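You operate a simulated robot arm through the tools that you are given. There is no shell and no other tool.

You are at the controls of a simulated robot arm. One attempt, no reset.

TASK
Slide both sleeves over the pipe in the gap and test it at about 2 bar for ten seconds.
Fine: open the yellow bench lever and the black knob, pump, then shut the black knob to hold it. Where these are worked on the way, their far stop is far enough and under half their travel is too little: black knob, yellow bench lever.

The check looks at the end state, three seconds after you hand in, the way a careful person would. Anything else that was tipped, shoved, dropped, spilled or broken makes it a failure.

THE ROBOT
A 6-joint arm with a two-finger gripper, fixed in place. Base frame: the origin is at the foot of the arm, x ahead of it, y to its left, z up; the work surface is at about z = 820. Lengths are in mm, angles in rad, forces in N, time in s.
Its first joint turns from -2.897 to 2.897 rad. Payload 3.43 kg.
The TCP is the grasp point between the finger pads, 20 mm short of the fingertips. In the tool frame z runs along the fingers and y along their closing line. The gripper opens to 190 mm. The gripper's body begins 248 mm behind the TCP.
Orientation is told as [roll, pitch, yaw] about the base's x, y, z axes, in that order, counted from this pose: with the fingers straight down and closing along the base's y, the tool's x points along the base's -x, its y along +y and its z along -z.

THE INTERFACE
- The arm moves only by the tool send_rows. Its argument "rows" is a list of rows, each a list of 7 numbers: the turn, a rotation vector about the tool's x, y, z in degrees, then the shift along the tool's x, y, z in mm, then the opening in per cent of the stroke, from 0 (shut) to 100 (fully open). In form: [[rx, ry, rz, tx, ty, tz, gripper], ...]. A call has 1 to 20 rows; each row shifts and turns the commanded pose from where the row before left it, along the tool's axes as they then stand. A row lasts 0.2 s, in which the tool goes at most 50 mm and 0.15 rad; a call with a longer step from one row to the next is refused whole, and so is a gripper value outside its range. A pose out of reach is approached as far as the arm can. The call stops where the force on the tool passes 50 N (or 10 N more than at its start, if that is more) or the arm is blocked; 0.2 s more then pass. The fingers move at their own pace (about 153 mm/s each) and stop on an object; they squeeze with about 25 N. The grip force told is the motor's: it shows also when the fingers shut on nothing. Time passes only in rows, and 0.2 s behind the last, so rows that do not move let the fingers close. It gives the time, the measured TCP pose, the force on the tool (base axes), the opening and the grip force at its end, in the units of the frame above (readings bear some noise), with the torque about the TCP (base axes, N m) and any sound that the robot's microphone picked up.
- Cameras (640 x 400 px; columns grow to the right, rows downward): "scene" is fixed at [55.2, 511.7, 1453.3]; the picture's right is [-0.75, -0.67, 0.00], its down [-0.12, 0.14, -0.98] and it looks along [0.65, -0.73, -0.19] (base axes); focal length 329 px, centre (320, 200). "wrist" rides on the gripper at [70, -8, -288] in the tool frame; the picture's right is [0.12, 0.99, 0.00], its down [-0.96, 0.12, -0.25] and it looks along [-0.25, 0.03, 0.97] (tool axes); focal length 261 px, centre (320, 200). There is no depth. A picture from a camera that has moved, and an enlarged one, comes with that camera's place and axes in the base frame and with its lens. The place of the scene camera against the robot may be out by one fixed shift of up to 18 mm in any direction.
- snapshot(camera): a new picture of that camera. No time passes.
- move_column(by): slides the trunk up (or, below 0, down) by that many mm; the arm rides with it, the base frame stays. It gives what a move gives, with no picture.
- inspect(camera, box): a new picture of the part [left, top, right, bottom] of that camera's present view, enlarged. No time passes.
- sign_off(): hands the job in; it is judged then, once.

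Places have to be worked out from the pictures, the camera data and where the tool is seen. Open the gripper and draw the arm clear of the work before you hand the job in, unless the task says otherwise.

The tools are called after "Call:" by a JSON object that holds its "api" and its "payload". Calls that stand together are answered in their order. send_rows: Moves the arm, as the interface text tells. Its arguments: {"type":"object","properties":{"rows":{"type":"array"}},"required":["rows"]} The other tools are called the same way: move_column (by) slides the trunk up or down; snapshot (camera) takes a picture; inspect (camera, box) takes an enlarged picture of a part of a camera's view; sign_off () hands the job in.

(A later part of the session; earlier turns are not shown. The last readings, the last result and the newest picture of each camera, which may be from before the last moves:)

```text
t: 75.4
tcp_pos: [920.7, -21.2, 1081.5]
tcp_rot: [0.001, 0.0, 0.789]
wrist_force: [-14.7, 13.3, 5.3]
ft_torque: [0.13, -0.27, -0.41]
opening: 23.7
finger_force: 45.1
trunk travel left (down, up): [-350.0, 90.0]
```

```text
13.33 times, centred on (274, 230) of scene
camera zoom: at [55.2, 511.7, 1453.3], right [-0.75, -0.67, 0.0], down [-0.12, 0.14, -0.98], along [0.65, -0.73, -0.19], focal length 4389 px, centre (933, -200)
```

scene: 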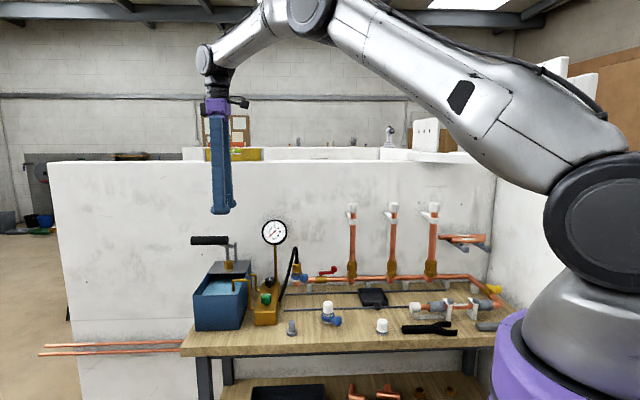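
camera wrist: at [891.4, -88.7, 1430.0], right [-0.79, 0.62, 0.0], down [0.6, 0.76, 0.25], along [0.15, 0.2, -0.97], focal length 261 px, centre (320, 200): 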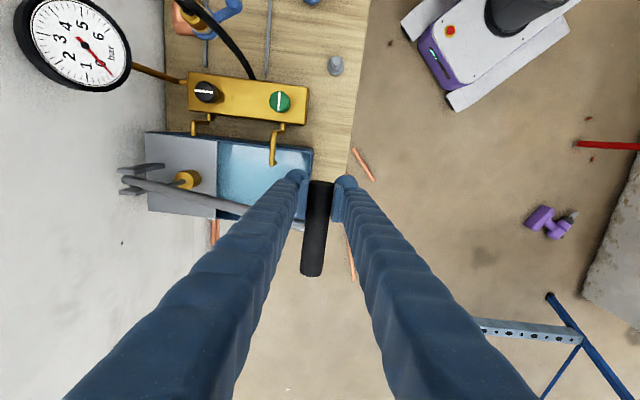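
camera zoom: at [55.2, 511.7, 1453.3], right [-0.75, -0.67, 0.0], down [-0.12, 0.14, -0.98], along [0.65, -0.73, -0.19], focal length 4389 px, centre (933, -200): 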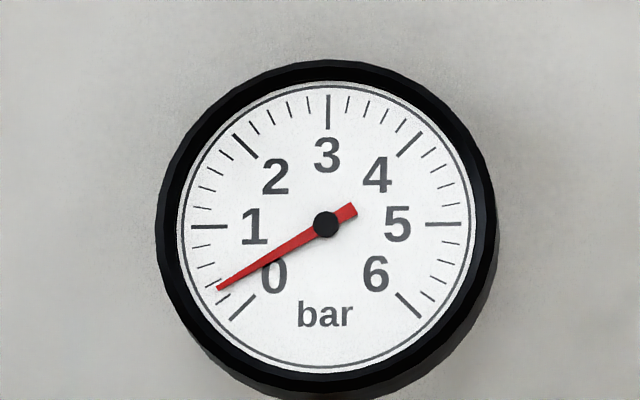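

The gauge has risen to about 0.3 bar, so the line holds and pumping works. I continue the downstroke along the flattening arc.

Call:
{"api": "send_rows", "payload": {"rows": [[0, 0, 0, 0, 1.8, 0, 8], [0, 0, 0, 0, 1.3, 8, 8], [0, 0, 0, 0, 1.0, 8, 8], [0, 0, 0, 0, 0.7, 8, 8], [0, 0, 0, 0, 0.4, 8, 8], [0, 0, 0, 0, 0, 0, 8]]}}

Call:
{"api": "inspect", "payload": {"camera": "scene", "box": [170, 180, 290, 300]}}

Call:
{"api": "inspect", "payload": {"camera": "scene", "box": [250, 215, 298, 245]}}

```text
t: 76.8
tcp_pos: [918.8, -16.9, 1049.3]
tcp_rot: [0.002, 0.003, 0.788]
wrist_force: [-10.3, 17.8, 3.2]
ft_torque: [0.13, -0.22, -0.45]
opening: 23.7
finger_force: 44.9
trunk travel left (down, up): [-350.0, 90.0]
```

```text
3.33 times, centred on (230, 240) of scene
camera zoom: at [55.2, 511.7, 1453.3], right [-0.75, -0.67, 0.0], down [-0.12, 0.14, -0.98], along [0.65, -0.73, -0.19], focal length 1097 px, centre (620, 67)
```

zoom: 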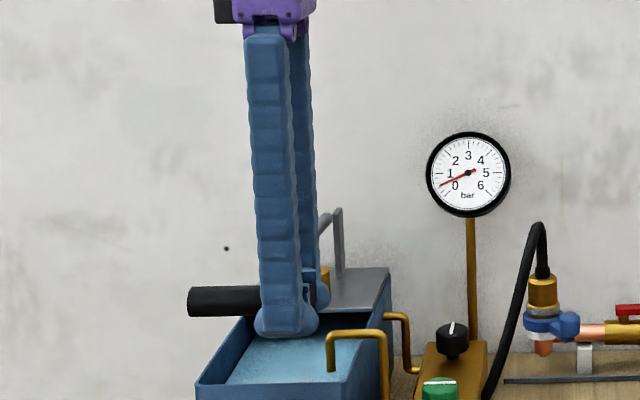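

```text
13.33 times, centred on (274, 230) of scene
camera zoom: at [55.2, 511.7, 1453.3], right [-0.75, -0.67, 0.0], down [-0.12, 0.14, -0.98], along [0.65, -0.73, -0.19], focal length 4389 px, centre (933, -200)
```

zoom: 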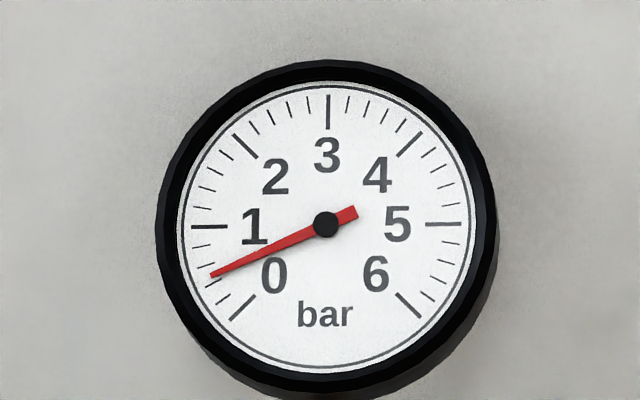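

About 0.47 bar at z≈1049. I continue down to find the bottom of the stroke.

Call:
{"api": "send_rows", "payload": {"rows": [[0, 0, 0, 0, 1.6, 0, 8], [0, 0, 0, 0, 0.5, 8, 8], [0, 0, 0, 0, 0.3, 8, 8], [0, 0, 0, 0, 0.1, 8, 8], [0, 0, 0, 0, 0, 0, 8]]}}

Call:
{"api": "inspect", "payload": {"camera": "scene", "box": [170, 180, 290, 300]}}

Call:
{"api": "inspect", "payload": {"camera": "scene", "box": [250, 215, 298, 245]}}

```text
t: 78.0
tcp_pos: [916.3, -16.5, 1025.1]
tcp_rot: [0.001, 0.002, 0.786]
wrist_force: [2.0, 8.7, 1.0]
ft_torque: [-0.03, 0.1, -0.38]
opening: 23.7
finger_force: 44.9
trunk travel left (down, up): [-350.0, 90.0]
```

```text
3.33 times, centred on (230, 240) of scene
camera zoom: at [55.2, 511.7, 1453.3], right [-0.75, -0.67, 0.0], down [-0.12, 0.14, -0.98], along [0.65, -0.73, -0.19], focal length 1097 px, centre (620, 67)
```

zoom: 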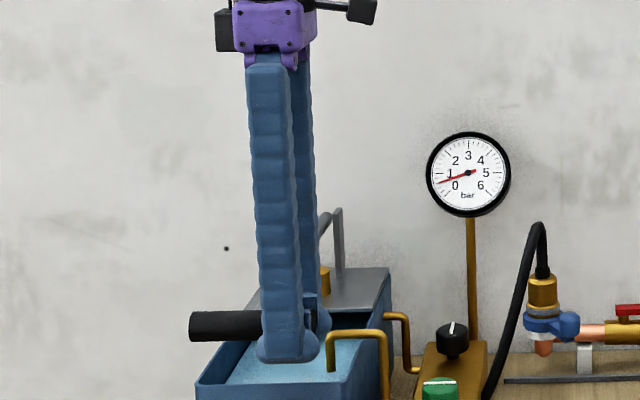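

```text
13.33 times, centred on (274, 230) of scene
camera zoom: at [55.2, 511.7, 1453.3], right [-0.75, -0.67, 0.0], down [-0.12, 0.14, -0.98], along [0.65, -0.73, -0.19], focal length 4389 px, centre (933, -200)
```

zoom: 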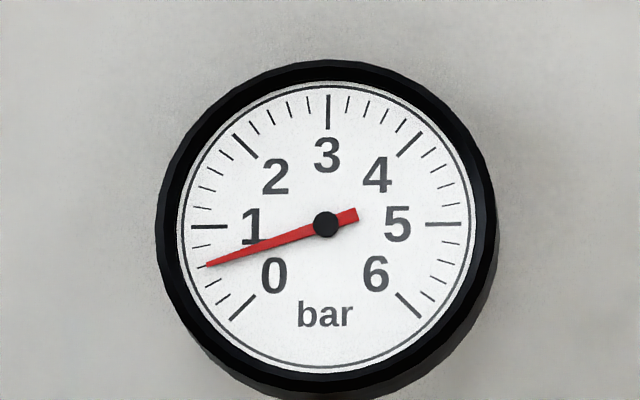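

About 0.57 bar at z≈1025. Now the upstroke along the same arc, checking that the pressure holds.

Call:
{"api": "send_rows", "payload": {"rows": [[0, 0, 0, 0, -0.4, -14.5, 8], [0, 0, 0, 0, -1.2, -14.5, 8], [0, 0, 0, 0, -2.0, -14.5, 8], [0, 0, 0, 0, -2.6, -14.5, 8], [0, 0, 0, 0, -3.2, -14.5, 8], [0, 0, 0, 0, -3.8, -14.5, 8], [0, 0, 0, 0, -4.6, -14.5, 8], [0, 0, 0, 0, -5.4, -13, 8], [0, 0, 0, 0, 0, 0, 8]]}}

Call:
{"api": "inspect", "payload": {"camera": "scene", "box": [170, 180, 290, 300]}}

Call:
{"api": "inspect", "payload": {"camera": "scene", "box": [250, 215, 298, 245]}}

```text
t: 80.0
tcp_pos: [933.8, -31.7, 1140.7]
tcp_rot: [0.0, 0.0, 0.789]
wrist_force: [-9.5, 20.0, 5.9]
ft_torque: [0.63, -0.68, -0.46]
opening: 23.5
finger_force: 44.7
trunk travel left (down, up): [-350.0, 90.0]
```

```text
3.33 times, centred on (230, 240) of scene
camera zoom: at [55.2, 511.7, 1453.3], right [-0.75, -0.67, 0.0], down [-0.12, 0.14, -0.98], along [0.65, -0.73, -0.19], focal length 1097 px, centre (620, 67)
```

zoom: 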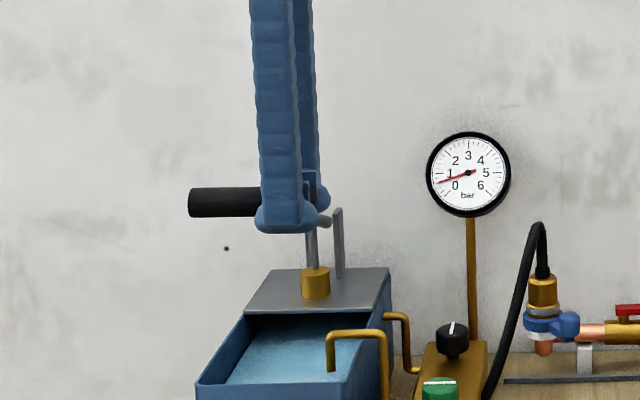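

```text
13.33 times, centred on (274, 230) of scene
camera zoom: at [55.2, 511.7, 1453.3], right [-0.75, -0.67, 0.0], down [-0.12, 0.14, -0.98], along [0.65, -0.73, -0.19], focal length 4389 px, centre (933, -200)
```

zoom: 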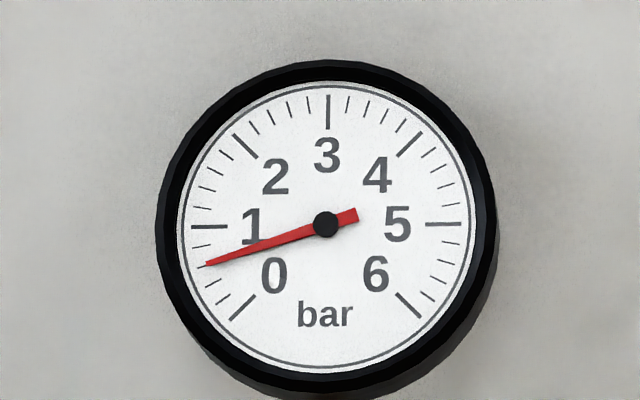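

Pressure held at about 0.57 on the upstroke. I make a second full downstroke.

Call:
{"api": "send_rows", "payload": {"rows": [[0, 0, 0, 0, 5.8, 13, 8], [0, 0, 0, 0, 4.6, 14.5, 8], [0, 0, 0, 0, 3.8, 14.5, 8], [0, 0, 0, 0, 3.2, 14.5, 8], [0, 0, 0, 0, 2.6, 14.5, 8], [0, 0, 0, 0, 2.0, 14.5, 8], [0, 0, 0, 0, 1.2, 14.5, 8], [0, 0, 0, 0, 0.4, 14.5, 8], [0, 0, 0, 0, 0, 0, 8]]}}

Call:
{"api": "inspect", "payload": {"camera": "scene", "box": [250, 215, 298, 245]}}

```text
t: 82.0
tcp_pos: [917.2, -15.2, 1025.4]
tcp_rot: [0.001, 0.003, 0.79]
wrist_force: [-7.5, 5.9, 0.5]
ft_torque: [-0.1, 0.46, -0.35]
opening: 23.6
finger_force: 45.3
trunk travel left (down, up): [-350.0, 90.0]
```

```text
13.33 times, centred on (274, 230) of scene
camera zoom: at [55.2, 511.7, 1453.3], right [-0.75, -0.67, 0.0], down [-0.12, 0.14, -0.98], along [0.65, -0.73, -0.19], focal length 4389 px, centre (933, -200)
```

zoom: 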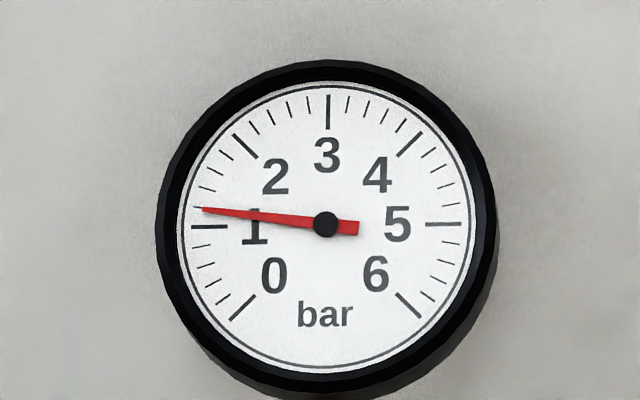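

About 1.15 bar: each full stroke adds about 0.58. Third stroke next (up, then down).

Call:
{"api": "send_rows", "payload": {"rows": [[0, 0, 0, 0, -0.4, -14.5, 8], [0, 0, 0, 0, -1.2, -14.5, 8], [0, 0, 0, 0, -2.0, -14.5, 8], [0, 0, 0, 0, -2.6, -14.5, 8], [0, 0, 0, 0, -3.2, -14.5, 8], [0, 0, 0, 0, -3.8, -14.5, 8], [0, 0, 0, 0, -4.6, -14.5, 8], [0, 0, 0, 0, -5.8, -13, 8], [0, 0, 0, 0, 0, 0, 8]]}}

Call:
{"api": "inspect", "payload": {"camera": "scene", "box": [250, 215, 298, 245]}}

```text
t: 84.0
tcp_pos: [934.1, -32.1, 1139.8]
tcp_rot: [0.0, 0.001, 0.79]
wrist_force: [-11.7, 3.9, 4.8]
ft_torque: [-0.07, 0.13, -0.4]
opening: 23.8
finger_force: 44.6
trunk travel left (down, up): [-350.0, 90.0]
```

```text
13.33 times, centred on (274, 230) of scene
camera zoom: at [55.2, 511.7, 1453.3], right [-0.75, -0.67, 0.0], down [-0.12, 0.14, -0.98], along [0.65, -0.73, -0.19], focal length 4389 px, centre (933, -200)
```

zoom: 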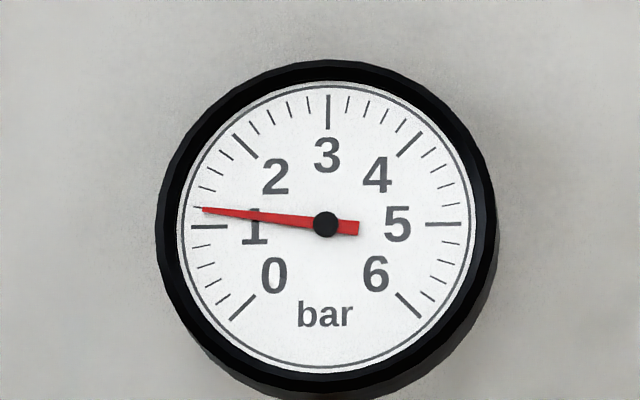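

The pressure is steady at 1.15 with the handle up. Third downstroke.

Call:
{"api": "send_rows", "payload": {"rows": [[0, 0, 0, 0, 5.8, 13, 8], [0, 0, 0, 0, 4.6, 14.5, 8], [0, 0, 0, 0, 3.8, 14.5, 8], [0, 0, 0, 0, 3.2, 14.5, 8], [0, 0, 0, 0, 2.6, 14.5, 8], [0, 0, 0, 0, 2.0, 14.5, 8], [0, 0, 0, 0, 1.2, 14.5, 8], [0, 0, 0, 0, 0.4, 14.5, 8], [0, 0, 0, 0, 0, 0, 8]]}}

Call:
{"api": "inspect", "payload": {"camera": "scene", "box": [250, 215, 298, 245]}}

```text
t: 86.0
tcp_pos: [917.8, -15.8, 1022.6]
tcp_rot: [0.003, 0.002, 0.788]
wrist_force: [3.0, -12.7, 0.1]
ft_torque: [0.1, 0.51, -0.4]
opening: 23.7
finger_force: 45.3
trunk travel left (down, up): [-350.0, 90.0]
```

```text
13.33 times, centred on (274, 230) of scene
camera zoom: at [55.2, 511.7, 1453.3], right [-0.75, -0.67, 0.0], down [-0.12, 0.14, -0.98], along [0.65, -0.73, -0.19], focal length 4389 px, centre (933, -200)
```

zoom: 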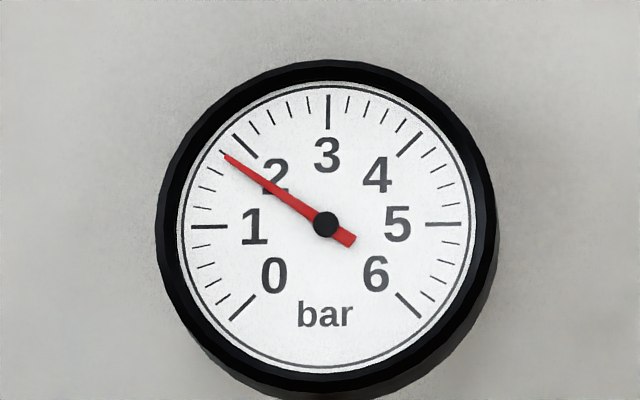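

About 1.77 bar. I need roughly 0.23 more, so I raise the handle fully and then press only about 45 mm.

Call:
{"api": "send_rows", "payload": {"rows": [[0, 0, 0, 0, -0.4, -14.5, 8], [0, 0, 0, 0, -1.2, -14.5, 8], [0, 0, 0, 0, -2.0, -14.5, 8], [0, 0, 0, 0, -2.6, -14.5, 8], [0, 0, 0, 0, -3.2, -14.5, 8], [0, 0, 0, 0, -3.8, -14.5, 8], [0, 0, 0, 0, -4.6, -14.5, 8], [0, 0, 0, 0, -5.8, -14, 8], [0, 0, 0, 0, 0, 0, 8], [0, 0, 0, 0, 5.4, 12, 8], [0, 0, 0, 0, 4.2, 12, 8], [0, 0, 0, 0, 3.0, 10, 8], [0, 0, 0, 0, 2.2, 8, 8], [0, 0, 0, 0, 0, 0, 8]]}}

Call:
{"api": "inspect", "payload": {"camera": "scene", "box": [250, 215, 298, 245]}}

Call:
{"api": "inspect", "payload": {"camera": "scene", "box": [170, 180, 290, 300]}}

```text
t: 89.0
tcp_pos: [925.0, -23.6, 1094.8]
tcp_rot: [0.003, 0.0, 0.788]
wrist_force: [8.4, -20.8, -3.8]
ft_torque: [0.37, -0.19, -0.41]
opening: 23.6
finger_force: 44.8
trunk travel left (down, up): [-350.0, 90.0]
```

```text
13.33 times, centred on (274, 230) of scene
camera zoom: at [55.2, 511.7, 1453.3], right [-0.75, -0.67, 0.0], down [-0.12, 0.14, -0.98], along [0.65, -0.73, -0.19], focal length 4389 px, centre (933, -200)
```

zoom: 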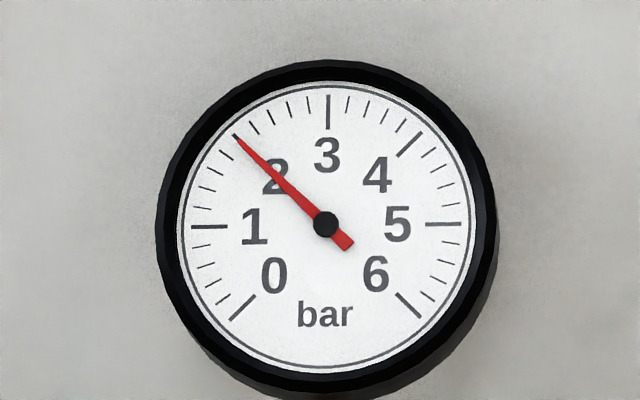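

```text
3.33 times, centred on (230, 240) of scene
camera zoom: at [55.2, 511.7, 1453.3], right [-0.75, -0.67, 0.0], down [-0.12, 0.14, -0.98], along [0.65, -0.73, -0.19], focal length 1097 px, centre (620, 67)
```

zoom: 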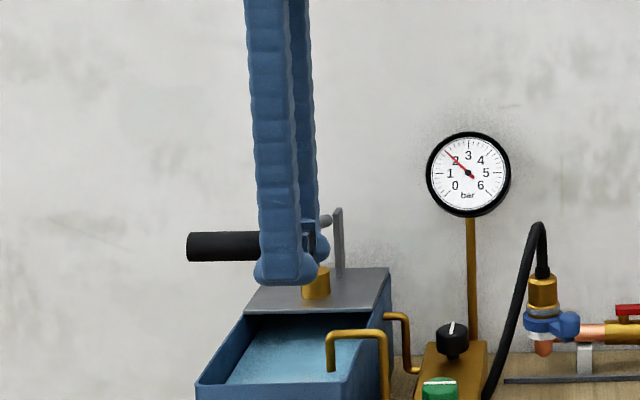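

The gauge reads 2.0 bar. I return the handle to its top rest position (the upstroke doesn't change the pressure) before releasing it.

Call:
{"api": "send_rows", "payload": {"rows": [[0, 0, 0, 0, -1.5, 0, 8], [0, 0, 0, 0, -2.2, -8, 8], [0, 0, 0, 0, -3.0, -10, 8], [0, 0, 0, 0, -4.0, -12, 8], [0, 0, 0, 0, -4.8, -13, 8], [0, 0, 0, 0, 0, 0, 8]]}}

Call:
{"api": "inspect", "payload": {"camera": "scene", "box": [250, 215, 298, 245]}}

Call:
{"api": "inspect", "payload": {"camera": "scene", "box": [170, 180, 290, 300]}}

```text
t: 90.4
tcp_pos: [933.6, -31.1, 1134.3]
tcp_rot: [0.01, 0.006, 0.789]
wrist_force: [-15.8, 3.2, -42.2]
ft_torque: [-0.06, -0.21, -0.47]
opening: 23.9
finger_force: 44.9
trunk travel left (down, up): [-350.0, 90.0]
```

```text
13.33 times, centred on (274, 230) of scene
camera zoom: at [55.2, 511.7, 1453.3], right [-0.75, -0.67, 0.0], down [-0.12, 0.14, -0.98], along [0.65, -0.73, -0.19], focal length 4389 px, centre (933, -200)
```

zoom: 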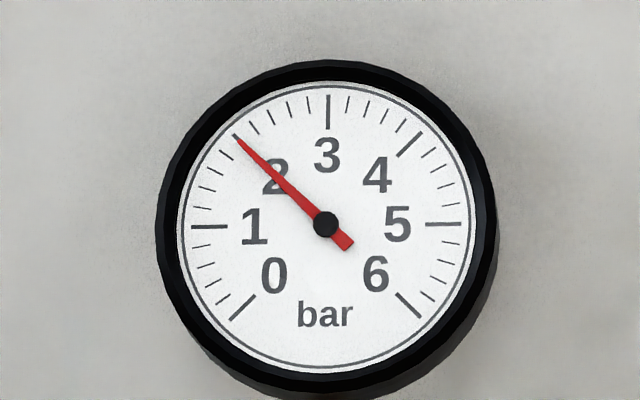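

```text
3.33 times, centred on (230, 240) of scene
camera zoom: at [55.2, 511.7, 1453.3], right [-0.75, -0.67, 0.0], down [-0.12, 0.14, -0.98], along [0.65, -0.73, -0.19], focal length 1097 px, centre (620, 67)
```

zoom: 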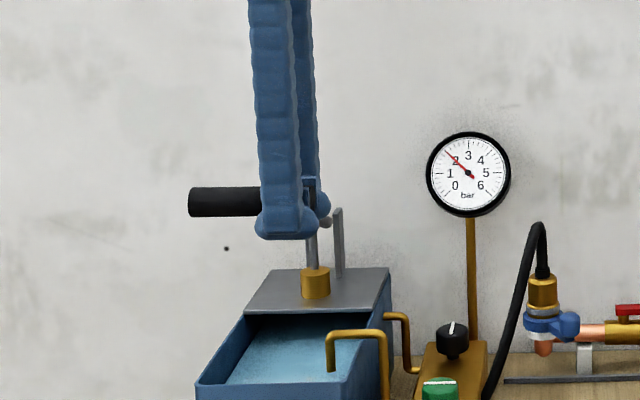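

The handle is back at its top stop (the tool pulls 42 N against it) and the gauge still reads 2.0. I relax that, open the fingers and lift clear, then re-check the gauge.

Call:
{"api": "send_rows", "payload": {"rows": [[0, 0, 0, 0, 0, 4, 8], [0, 0, 0, 0, 0, 0, 34], [0, 0, 0, 0, 0, 0, 34], [0, 0, 0, 0, 0, -25, 34], [0, 0, 0, 0, 0, -40, 34], [0, 0, 0, 0, 0, -45, 34], [0, 0, 0, 0, 0, 0, 34]]}}

Call:
{"api": "inspect", "payload": {"camera": "scene", "box": [250, 215, 298, 245]}}

Call:
{"api": "inspect", "payload": {"camera": "scene", "box": [170, 180, 290, 300]}}

```text
t: 92.0
tcp_pos: [936.7, -31.8, 1246.8]
tcp_rot: [0.002, 0.001, 0.788]
wrist_force: [-0.1, -1.3, 0.6]
ft_torque: [0.02, 0.01, 0.03]
opening: 64.4
finger_force: 0.1
trunk travel left (down, up): [-350.0, 90.0]
```

```text
13.33 times, centred on (274, 230) of scene
camera zoom: at [55.2, 511.7, 1453.3], right [-0.75, -0.67, 0.0], down [-0.12, 0.14, -0.98], along [0.65, -0.73, -0.19], focal length 4389 px, centre (933, -200)
```

zoom: 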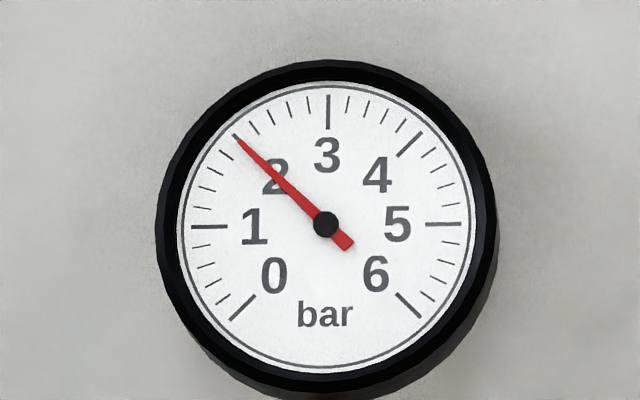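

```text
3.33 times, centred on (230, 240) of scene
camera zoom: at [55.2, 511.7, 1453.3], right [-0.75, -0.67, 0.0], down [-0.12, 0.14, -0.98], along [0.65, -0.73, -0.19], focal length 1097 px, centre (620, 67)
```

zoom: 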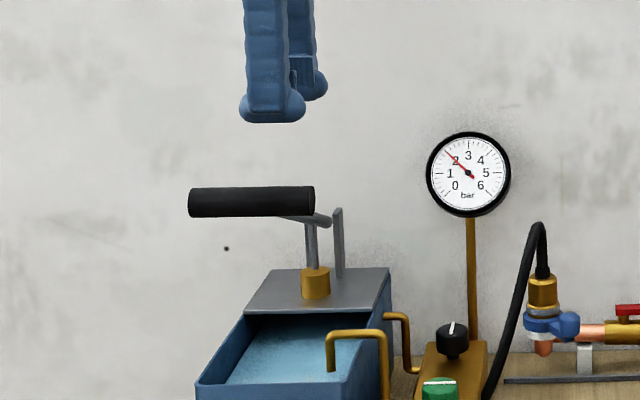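

Handle stays up and the gauge holds 2.0 bar. Now I go back to the black knob to shut it: first re-orient and travel back over the same safe route.

Call:
{"api": "send_rows", "payload": {"rows": [[0, 0, 7.5, 0, 0, 0, 24], [0, 0, 7.5, 0, 0, 0, 24], [0, 0, 7.5, 0, 0, 0, 24], [0, 0, 7.5, 0, 0, 0, 24], [0, 0, 7.5, 0, 0, 0, 24], [0, 0, 7.5, 0, 0, 0, 24], [0, 0, 7.5, 0, 0, 0, 24], [0, 0, 7.5, 0, 0, 0, 24], [0, 0, 7.5, 0, 0, 0, 24], [0, 0, 7.5, 0, 0, 0, 24], [0, 0, 7.5, 0, 0, 0, 24], [0, 0, 7.5, 0, 0, 0, 24], [0, 0, 0, -13.6, -36.8, 0, 24], [0, 0, 0, -13.6, -36.8, 0, 24], [0, 0, 0, -13.6, -36.8, 0, 24], [0, 0, 0, -13.6, -36.8, 0, 24], [0, 0, 0, -13.6, -36.8, 0, 24], [0, 0, 0, 0, 0, 0, 24]]}}

Call:
{"api": "inspect", "payload": {"camera": "scene", "box": [250, 215, 298, 245]}}

```text
t: 95.8
tcp_pos: [851.3, -209.9, 1246.9]
tcp_rot: [-0.001, 0.001, -0.782]
wrist_force: [0.2, -0.8, -0.2]
ft_torque: [0.04, 0.01, 0.02]
opening: 45.7
finger_force: 0.1
trunk travel left (down, up): [-350.0, 90.0]
```

```text
13.33 times, centred on (274, 230) of scene
camera zoom: at [55.2, 511.7, 1453.3], right [-0.75, -0.67, 0.0], down [-0.12, 0.14, -0.98], along [0.65, -0.73, -0.19], focal length 4389 px, centre (933, -200)
```

zoom: 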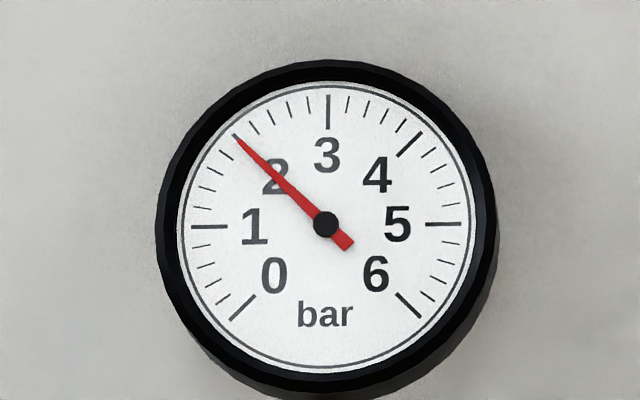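

Steady at 2.0 bar. I tilt as before and come down to just above the black knob.

Call:
{"api": "send_rows", "payload": {"rows": [[0, -6.7, 0, 0, 0, 0, 24], [0, -6.7, 0, 0, 0, 0, 24], [0, -6.6, 0, 0, 0, 0, 24], [0, 0, 0, -11, 9.5, 40, 24], [0, 0, 0, -11, 9.5, 40, 24], [0, 0, 0, -11, 9.5, 40, 24], [0, 0, 0, -11, 9.5, 40, 24], [0, 0, 0, -11, 9.5, 40, 24], [0, 0, 0, -0.5, 6, 42, 24], [0, 0, 0, -0.2, 6, 42, 24], [0, 0, 0, 0, 5, 44, 24], [0, 0, 0, 0, 0, 0, 24]]}}

Call:
{"api": "inspect", "payload": {"camera": "wrist", "box": [240, 120, 400, 220]}}

Call:
{"api": "inspect", "payload": {"camera": "scene", "box": [230, 240, 310, 300]}}

```text
t: 98.4
tcp_pos: [1014.4, -281.0, 959.9]
tcp_rot: [-0.001, -0.349, -0.782]
wrist_force: [0.1, -0.2, 1.1]
ft_torque: [0.07, 0.0, 0.0]
opening: 45.4
finger_force: 0.1
trunk travel left (down, up): [-350.0, 90.0]
```

```text
4.00 times, centred on (320, 170) of wrist
camera zoom: at [893.3, -171.3, 1205.6], right [0.62, 0.78, -0.04], down [0.66, -0.5, 0.56], along [0.42, -0.38, -0.83], focal length 1043 px, centre (320, 320)
```

zoom: 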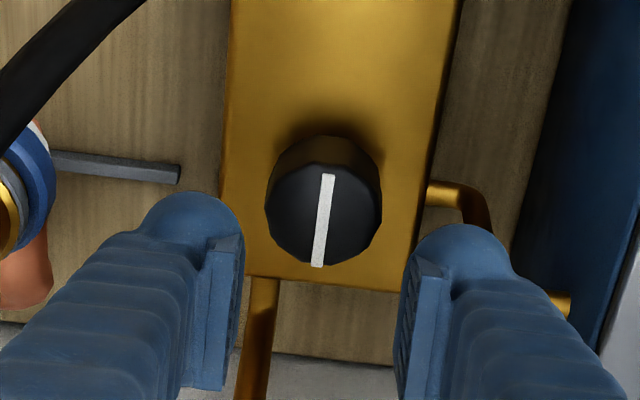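

```text
6.67 times, centred on (270, 270) of scene
camera zoom: at [55.2, 511.7, 1453.3], right [-0.75, -0.67, 0.0], down [-0.12, 0.14, -0.98], along [0.65, -0.73, -0.19], focal length 2194 px, centre (653, -267)
```

zoom: 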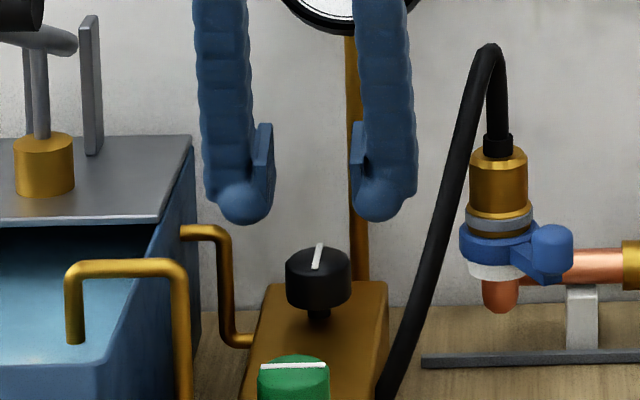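

Above the knob, mark along the manifold (open). I swing the hand 74° anticlockwise above it so the closing turn can be made clockwise in one stroke.

Call:
{"api": "send_rows", "payload": {"rows": [[0, 0, 0, 0, -2, 0, 24], [-2.53, 0, -6.95, 0, 0, 0, 24], [-2.53, 0, -6.95, 0, 0, 0, 24], [-2.53, 0, -6.95, 0, 0, 0, 24], [-2.53, 0, -6.95, 0, 0, 0, 24], [-2.53, 0, -6.95, 0, 0, 0, 24], [-2.53, 0, -6.95, 0, 0, 0, 24], [-2.53, 0, -6.95, 0, 0, 0, 24], [-2.53, 0, -6.95, 0, 0, 0, 24], [-2.53, 0, -6.95, 0, 0, 0, 24], [-2.53, 0, -6.95, 0, 0, 0, 24], [0, 0, 0, 0, 0, 0, 24]]}}

Call:
{"api": "inspect", "payload": {"camera": "wrist", "box": [240, 120, 400, 220]}}

Call:
{"api": "inspect", "payload": {"camera": "scene", "box": [230, 200, 310, 300]}}

```text
t: 101.0
tcp_pos: [1009.2, -282.1, 956.9]
tcp_rot: [0.003, -0.346, 0.508]
wrist_force: [-21.9, 5.4, -4.2]
ft_torque: [-0.19, -1.74, -1.01]
opening: 39.8
finger_force: 0.0
trunk travel left (down, up): [-350.0, 90.0]
```

```text
4.00 times, centred on (320, 170) of wrist
camera zoom: at [872.8, -370.7, 1203.7], right [-0.58, 0.81, -0.04], down [0.66, 0.5, 0.56], along [0.47, 0.3, -0.83], focal length 1043 px, centre (320, 320)
```

zoom: 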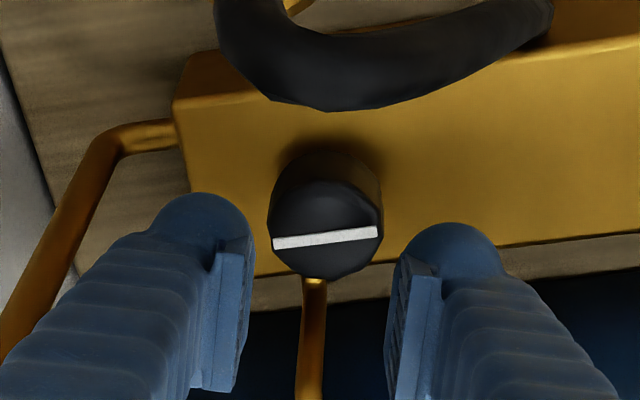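

```text
4.00 times, centred on (270, 250) of scene
camera zoom: at [55.2, 511.7, 1453.3], right [-0.75, -0.67, 0.0], down [-0.12, 0.14, -0.98], along [0.65, -0.73, -0.19], focal length 1317 px, centre (520, 0)
```

zoom: 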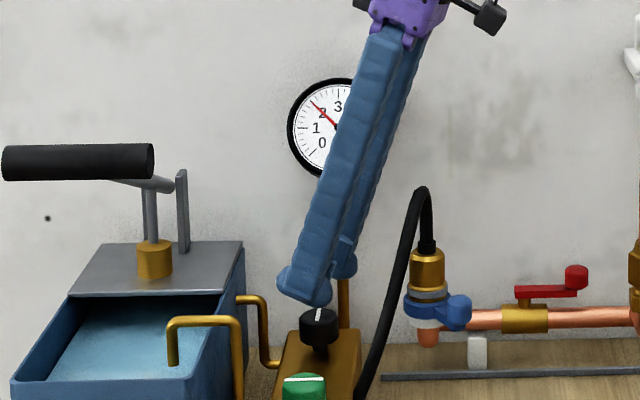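

The far finger is pressing on the gauge stem (22 N), so I ease back toward the robot and turn the hand back about 15°, to start the stroke from a safer angle.

Call:
{"api": "send_rows", "payload": {"rows": [[0, 0, 0, 0, 6, 0, 22], [2.53, 0, 6.95, 0, 0, 0, 22], [2.53, 0, 6.95, 0, 0, 0, 22], [0, 0, 0, 0, 0, 0, 22]]}}

Call:
{"api": "inspect", "payload": {"camera": "wrist", "box": [240, 120, 400, 220]}}

Call:
{"api": "inspect", "payload": {"camera": "scene", "box": [230, 200, 310, 300]}}

```text
t: 102.0
tcp_pos: [1010.8, -278.3, 957.2]
tcp_rot: [0.0, -0.347, 0.248]
wrist_force: [-0.3, 0.5, -0.5]
ft_torque: [-0.03, 0.01, -0.03]
opening: 41.9
finger_force: 0.0
trunk travel left (down, up): [-350.0, 90.0]
```

```text
4.00 times, centred on (320, 170) of wrist
camera zoom: at [854.5, -327.5, 1204.1], right [-0.35, 0.93, -0.04], down [0.77, 0.31, 0.56], along [0.54, 0.17, -0.83], focal length 1043 px, centre (320, 320)
```

zoom: 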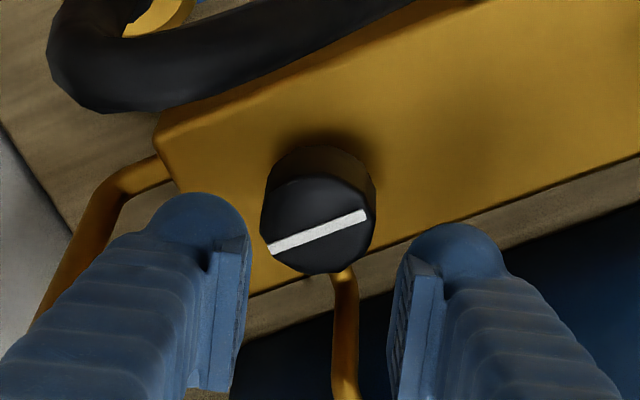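

```text
4.00 times, centred on (270, 250) of scene
camera zoom: at [55.2, 511.7, 1453.3], right [-0.75, -0.67, 0.0], down [-0.12, 0.14, -0.98], along [0.65, -0.73, -0.19], focal length 1317 px, centre (520, 0)
```

zoom: 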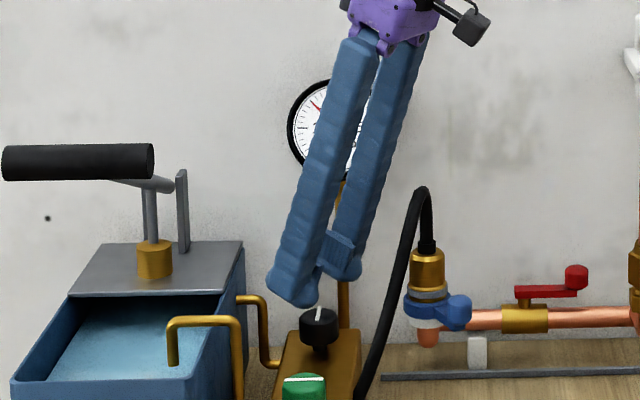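

Clear of the gauge now at yaw 14°. I centre on the knob, lower and close on it.

Call:
{"api": "send_rows", "payload": {"rows": [[0, 0, 0, 6.9, -1.7, 20.9, 22], [0, 0, 0, 6.9, -1.6, 20.9, 22], [0, 0, 0, 0, 0, 0, 22]]}}

Call:
{"api": "inspect", "payload": {"camera": "wrist", "box": [240, 120, 400, 220]}}

Call:
{"api": "inspect", "payload": {"camera": "scene", "box": [230, 240, 310, 300]}}

```text
t: 102.8
tcp_pos: [1012.5, -281.0, 914.7]
tcp_rot: [-0.001, -0.35, 0.248]
wrist_force: [0.2, -0.1, 0.4]
ft_torque: [0.0, 0.0, -0.04]
opening: 41.6
finger_force: 0.0
trunk travel left (down, up): [-350.0, 90.0]
```

```text
4.00 times, centred on (320, 170) of wrist
camera zoom: at [856.0, -330.7, 1161.0], right [-0.35, 0.93, -0.04], down [0.77, 0.31, 0.56], along [0.54, 0.17, -0.83], focal length 1043 px, centre (320, 320)
```

zoom: 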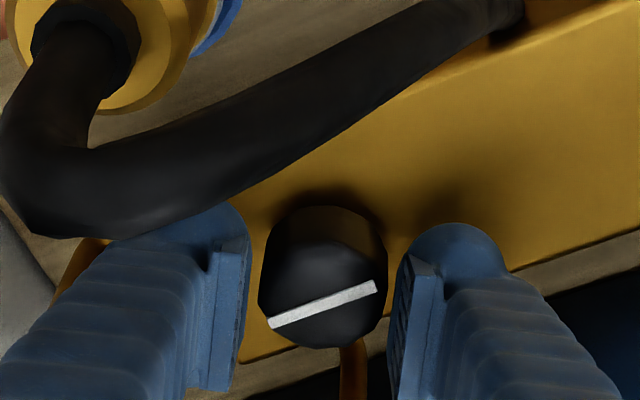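

```text
6.67 times, centred on (270, 270) of scene
camera zoom: at [55.2, 511.7, 1453.3], right [-0.75, -0.67, 0.0], down [-0.12, 0.14, -0.98], along [0.65, -0.73, -0.19], focal length 2194 px, centre (653, -267)
```

zoom: 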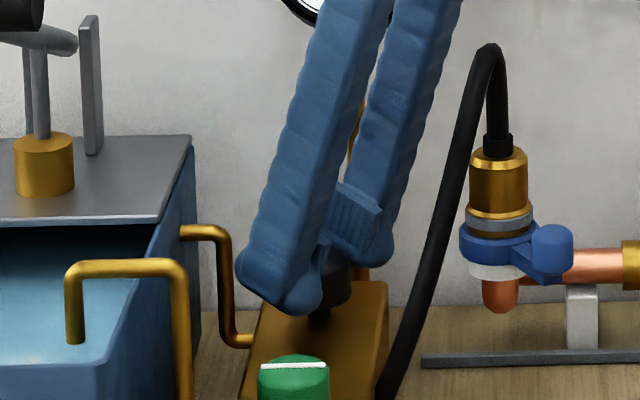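

Well centred. I close and begin turning clockwise.

Call:
{"api": "send_rows", "payload": {"rows": [[0, 0, 0, 0, 0, 0, 5], [0, 0, 0, 0, 0, 0, 5], [0, 0, 0, 0, 0, 0, 5], [2.56, 0, 7.05, 0, 0, 0, 5], [2.56, 0, 7.05, 0, 0, 0, 5], [2.56, 0, 7.05, 0, 0, 0, 5], [0, 0, 0, 0, 0, 0, 5]]}}

Call:
{"api": "inspect", "payload": {"camera": "wrist", "box": [240, 120, 400, 220]}}

```text
t: 104.4
tcp_pos: [1012.6, -279.9, 914.9]
tcp_rot: [-0.001, -0.348, -0.144]
wrist_force: [-1.8, -0.6, 10.1]
ft_torque: [0.0, -0.17, -0.04]
opening: 35.1
finger_force: 45.3
trunk travel left (down, up): [-350.0, 90.0]
```

```text
4.00 times, centred on (320, 170) of wrist
camera zoom: at [848.9, -265.8, 1160.5], right [0.03, 1.0, -0.04], down [0.83, 0.0, 0.56], along [0.56, -0.05, -0.83], focal length 1043 px, centre (320, 320)
```

zoom: 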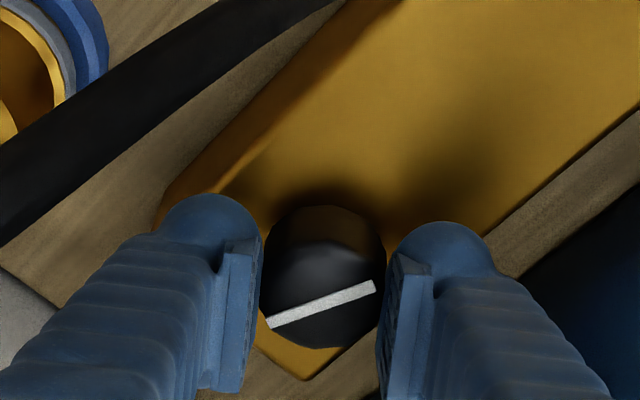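

The knob follows; forces are low. I turn a further 30°.

Call:
{"api": "send_rows", "payload": {"rows": [[2.56, 0, 7.05, 0, 0, 0, 5], [2.56, 0, 7.05, 0, 0, 0, 5], [2.56, 0, 7.05, 0, 0, 0, 5], [2.56, 0, 7.05, 0, 0, 0, 5], [0, 0, 0, 0, 0, 0, 5]]}}

Call:
{"api": "inspect", "payload": {"camera": "wrist", "box": [240, 120, 400, 220]}}

```text
t: 105.6
tcp_pos: [1012.4, -280.3, 914.2]
tcp_rot: [0.001, -0.349, -0.665]
wrist_force: [4.8, -1.4, 16.1]
ft_torque: [-0.13, 0.0, 0.03]
opening: 35.2
finger_force: 44.8
trunk travel left (down, up): [-350.0, 90.0]
```

```text
4.00 times, centred on (320, 170) of wrist
camera zoom: at [878.7, -185.7, 1160.5], right [0.53, 0.85, -0.04], down [0.71, -0.42, 0.56], along [0.46, -0.32, -0.83], focal length 1043 px, centre (320, 320)
```

zoom: 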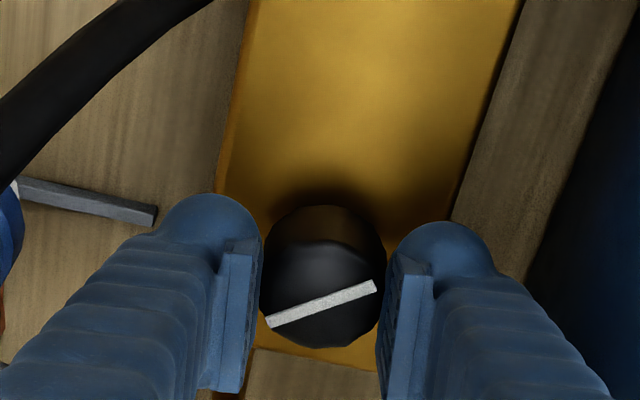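

About 52° turned. I continue clockwise.

Call:
{"api": "send_rows", "payload": {"rows": [[2.56, 0, 7.05, 0, 0, 0, 5], [2.56, 0, 7.05, 0, 0, 0, 5], [2.56, 0, 7.05, 0, 0, 0, 5], [0, 0, 0, 0, 0, 0, 5]]}}

Call:
{"api": "inspect", "payload": {"camera": "wrist", "box": [240, 120, 400, 220]}}

Call:
{"api": "inspect", "payload": {"camera": "scene", "box": [230, 200, 310, 300]}}

```text
t: 106.6
tcp_pos: [1013.6, -280.2, 915.6]
tcp_rot: [0.001, -0.35, -1.06]
wrist_force: [10.9, -1.3, 16.6]
ft_torque: [-0.16, -0.22, -0.01]
opening: 35.3
finger_force: 44.8
trunk travel left (down, up): [-350.0, 90.0]
```

```text
4.00 times, centred on (320, 170) of wrist
camera zoom: at [925.2, -141.5, 1160.5], right [0.81, 0.58, -0.04], down [0.5, -0.66, 0.56], along [0.3, -0.48, -0.83], focal length 1043 px, centre (320, 320)
```

zoom: 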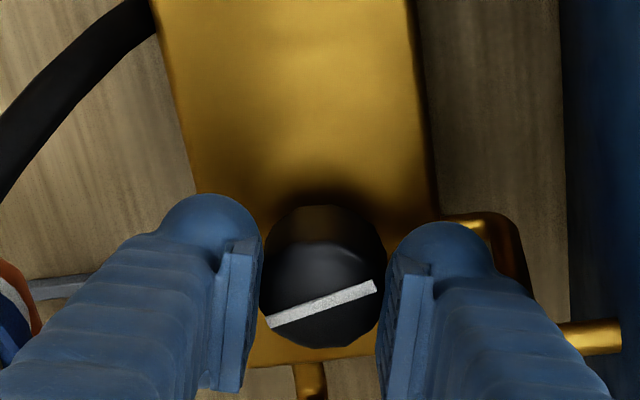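

```text
4.00 times, centred on (270, 250) of scene
camera zoom: at [55.2, 511.7, 1453.3], right [-0.75, -0.67, 0.0], down [-0.12, 0.14, -0.98], along [0.65, -0.73, -0.19], focal length 1317 px, centre (520, 0)
```

zoom: 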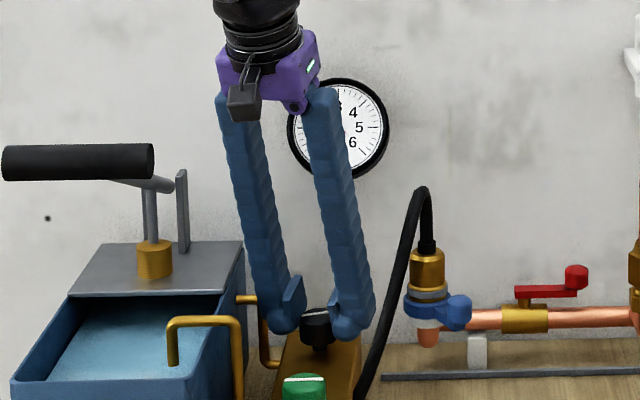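

About 75° turned, 15° to go. I continue in small steps until the stop is felt.

Call:
{"api": "send_rows", "payload": {"rows": [[2.56, 0, 7.05, 0, 0, 0, 5], [2.56, 0, 7.05, 0, 0, 0, 5], [0, 0, 0, 0, 0, 0, 5]]}}

Call:
{"api": "inspect", "payload": {"camera": "wrist", "box": [240, 120, 400, 220]}}

Call:
{"api": "inspect", "payload": {"camera": "scene", "box": [230, 200, 310, 300]}}

```text
t: 107.4
tcp_pos: [1011.9, -280.7, 915.4]
tcp_rot: [0.001, -0.35, -1.321]
wrist_force: [18.0, 4.8, 18.5]
ft_torque: [-0.06, -0.31, 0.42]
opening: 35.4
finger_force: 45.0
trunk travel left (down, up): [-350.0, 90.0]
```

```text
4.00 times, centred on (320, 170) of wrist
camera zoom: at [964.2, -123.5, 1160.5], right [0.93, 0.35, -0.04], down [0.31, -0.77, 0.56], along [0.17, -0.54, -0.83], focal length 1043 px, centre (320, 320)
```

zoom: 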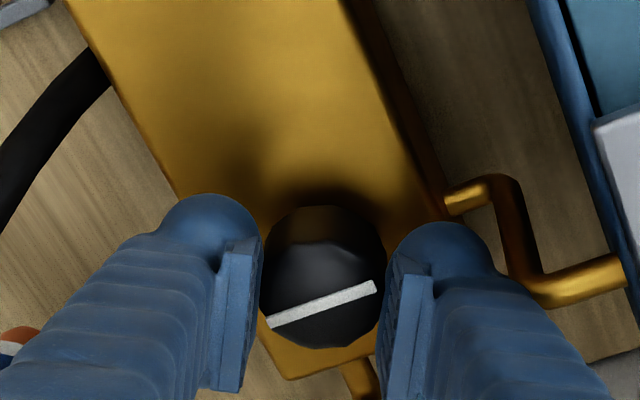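

```text
4.00 times, centred on (270, 250) of scene
camera zoom: at [55.2, 511.7, 1453.3], right [-0.75, -0.67, 0.0], down [-0.12, 0.14, -0.98], along [0.65, -0.73, -0.19], focal length 1317 px, centre (520, 0)
```

zoom: 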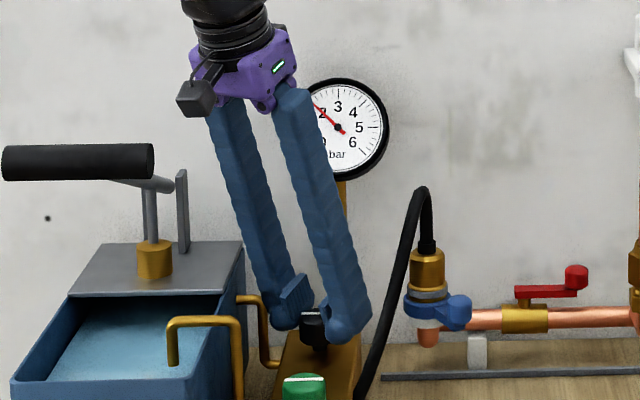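

Torque is now rising (0.42 N·m) at about 90°, i.e. the closed stop. I press a few degrees more to seat it, then release.

Call:
{"api": "send_rows", "payload": {"rows": [[1.37, 0, 3.76, 0, 0, 0, 5], [0, 0, 0, 0, 0, 0, 5]]}}

Call:
{"api": "inspect", "payload": {"camera": "wrist", "box": [240, 120, 400, 220]}}

```text
t: 108.0
tcp_pos: [1013.8, -280.4, 914.5]
tcp_rot: [0.0, -0.347, -1.391]
wrist_force: [16.3, 10.9, 17.3]
ft_torque: [0.12, -0.21, 0.72]
opening: 35.2
finger_force: 45.4
trunk travel left (down, up): [-350.0, 90.0]
```

```text
4.00 times, centred on (320, 170) of wrist
camera zoom: at [975.5, -119.7, 1160.6], right [0.96, 0.29, -0.04], down [0.26, -0.79, 0.56], along [0.13, -0.55, -0.83], focal length 1043 px, centre (320, 320)
```

zoom: 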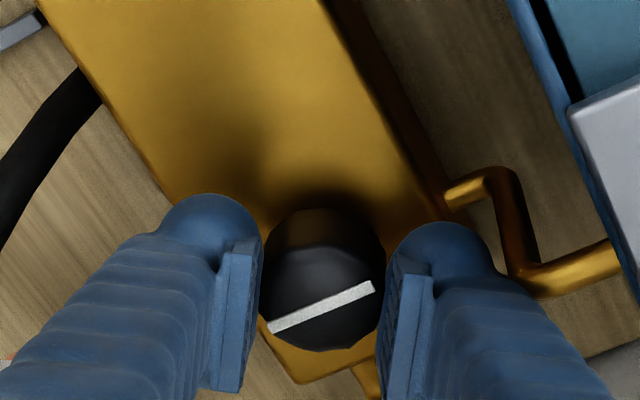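

Torque 0.72 N·m with the mark back across the manifold: the knob is shut against its stop. I release, lift clear, swing the hand back and check the gauge.

Call:
{"api": "send_rows", "payload": {"rows": [[0, 0, 0, 0, 0, 0, 21], [0, 0, 0, 0, 0, 0, 21], [0, 0, 0, -5.1, 0, -14.1, 21], [0, 0, 0, -5.1, 0, -14.1, 21], [0, 0, 0, -5.1, 0, -14.1, 21], [-2.39, 0, -6.58, 0, 0, 0, 21], [-2.39, 0, -6.58, 0, 0, 0, 21], [-2.39, 0, -6.58, 0, 0, 0, 21], [-2.39, 0, -6.58, 0, 0, 0, 21], [-2.39, 0, -6.58, 0, 0, 0, 21], [0, 0, 0, 0, 0, -45, 21], [0, 0, 0, 0, 0, -45, 21], [0, 0, 0, 0, 0, -45, 21], [0, 0, 0, 0, 0, -45, 21], [0, 0, 0, 0, 0, 0, 21]]}}

Call:
{"api": "inspect", "payload": {"camera": "scene", "box": [250, 215, 298, 245]}}

Call:
{"api": "inspect", "payload": {"camera": "scene", "box": [230, 240, 310, 300]}}

Call:
{"api": "inspect", "payload": {"camera": "wrist", "box": [240, 120, 400, 220]}}

```text
t: 111.2
tcp_pos: [969.9, -241.7, 1123.7]
tcp_rot: [-0.001, -0.344, -0.781]
wrist_force: [0.6, -0.7, 0.1]
ft_torque: [0.01, 0.02, 0.02]
opening: 40.0
finger_force: 0.1
trunk travel left (down, up): [-350.0, 90.0]
```

```text
13.33 times, centred on (274, 230) of scene
camera zoom: at [55.2, 511.7, 1453.3], right [-0.75, -0.67, 0.0], down [-0.12, 0.14, -0.98], along [0.65, -0.73, -0.19], focal length 4389 px, centre (933, -200)
```

zoom: 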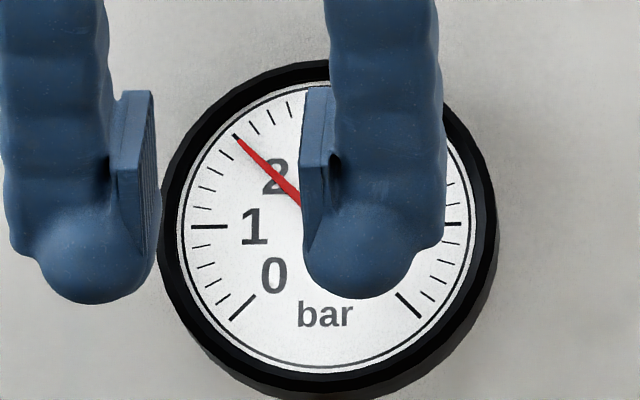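

```text
6.67 times, centred on (270, 270) of scene
camera zoom: at [55.2, 511.7, 1453.3], right [-0.75, -0.67, 0.0], down [-0.12, 0.14, -0.98], along [0.65, -0.73, -0.19], focal length 2194 px, centre (653, -267)
```

zoom: 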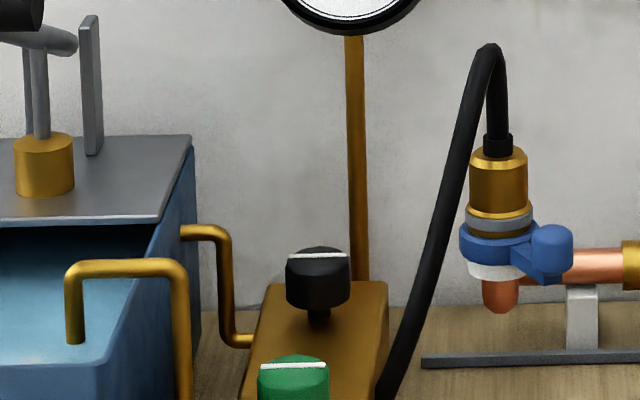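

```text
4.00 times, centred on (320, 170) of wrist
camera zoom: at [848.1, -132.3, 1370.3], right [0.62, 0.78, -0.04], down [0.67, -0.49, 0.56], along [0.42, -0.37, -0.83], focal length 1043 px, centre (320, 320)
```

zoom: 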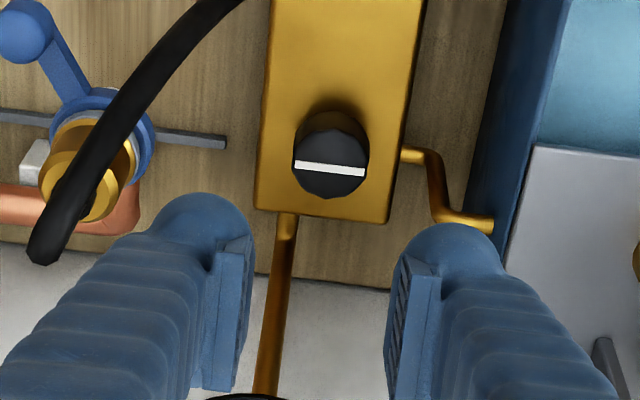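

The black knob is shut, its mark across the manifold, and the gauge shows 2.0 bar. I draw the arm back, level and raise it, open the gripper, then let the ten-second hold run.

Call:
{"api": "send_rows", "payload": {"rows": [[0, 0, 0, 0, 0, -45, 21], [0, 0, 0, 0, 0, -45, 21], [0, 6.7, 0, 0, 0, -20, 21], [0, 6.7, 0, 0, 0, -20, 21], [0, 6.6, 0, 0, 0, -20, 21], [0, 0, 0, 15, -30, -30, 21], [0, 0, 0, 15, -30, -30, 21], [0, 0, 0, 15, -30, -30, 40], [0, 0, 0, 15, -30, -20, 60], [0, 0, 0, 15, -30, -20, 100], [0, 0, 0, 15, -30, 0, 100], [0, 0, 0, 0, 0, 0, 100], [0, 0, 0, 0, 0, 0, 100], [0, 0, 0, 0, 0, 0, 100], [0, 0, 0, 0, 0, 0, 100], [0, 0, 0, 0, 0, 0, 100]]}}

Call:
{"api": "inspect", "payload": {"camera": "scene", "box": [250, 215, 298, 245]}}

Call:
{"api": "snapshot", "payload": {"camera": "scene"}}

Call:
{"api": "snapshot", "payload": {"camera": "wrist"}}

```text
t: 114.6
tcp_pos: [745.8, -273.4, 1396.4]
tcp_rot: [0.001, 0.002, -0.779]
wrist_force: [0.3, -0.1, -0.5]
ft_torque: [-0.01, 0.03, 0.0]
opening: 189.9
finger_force: 0.0
trunk travel left (down, up): [-350.0, 90.0]
```

```text
13.33 times, centred on (274, 230) of scene
camera zoom: at [55.2, 511.7, 1453.3], right [-0.75, -0.67, 0.0], down [-0.12, 0.14, -0.98], along [0.65, -0.73, -0.19], focal length 4389 px, centre (933, -200)
```

zoom: 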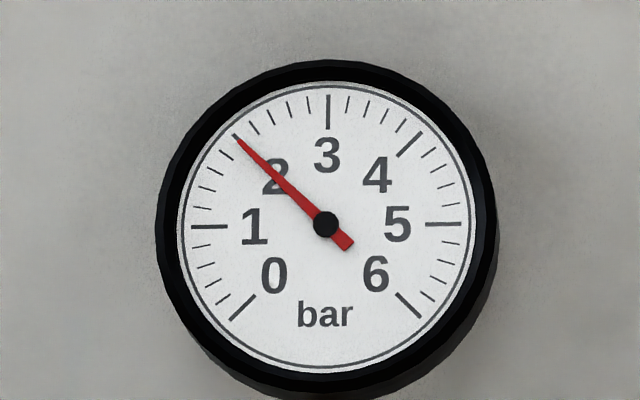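

```text
taken
```

scene: 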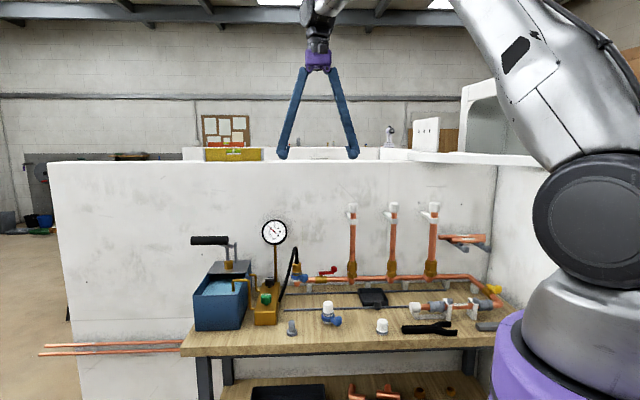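

```text
taken
camera wrist: at [691.7, -230.2, 1684.4], right [0.61, 0.79, 0.0], down [0.77, -0.59, 0.25], along [0.19, -0.15, -0.97], focal length 261 px, centre (320, 200)
```

wrist: 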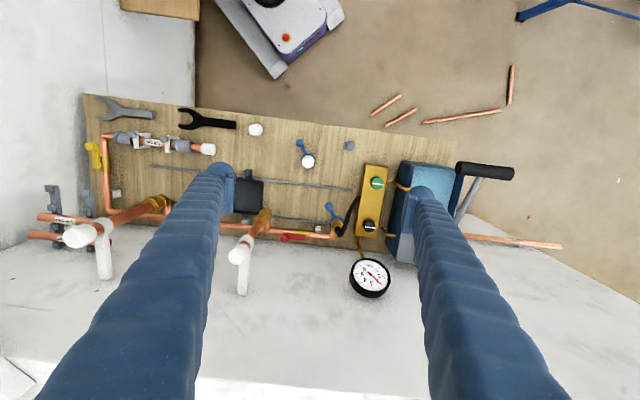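

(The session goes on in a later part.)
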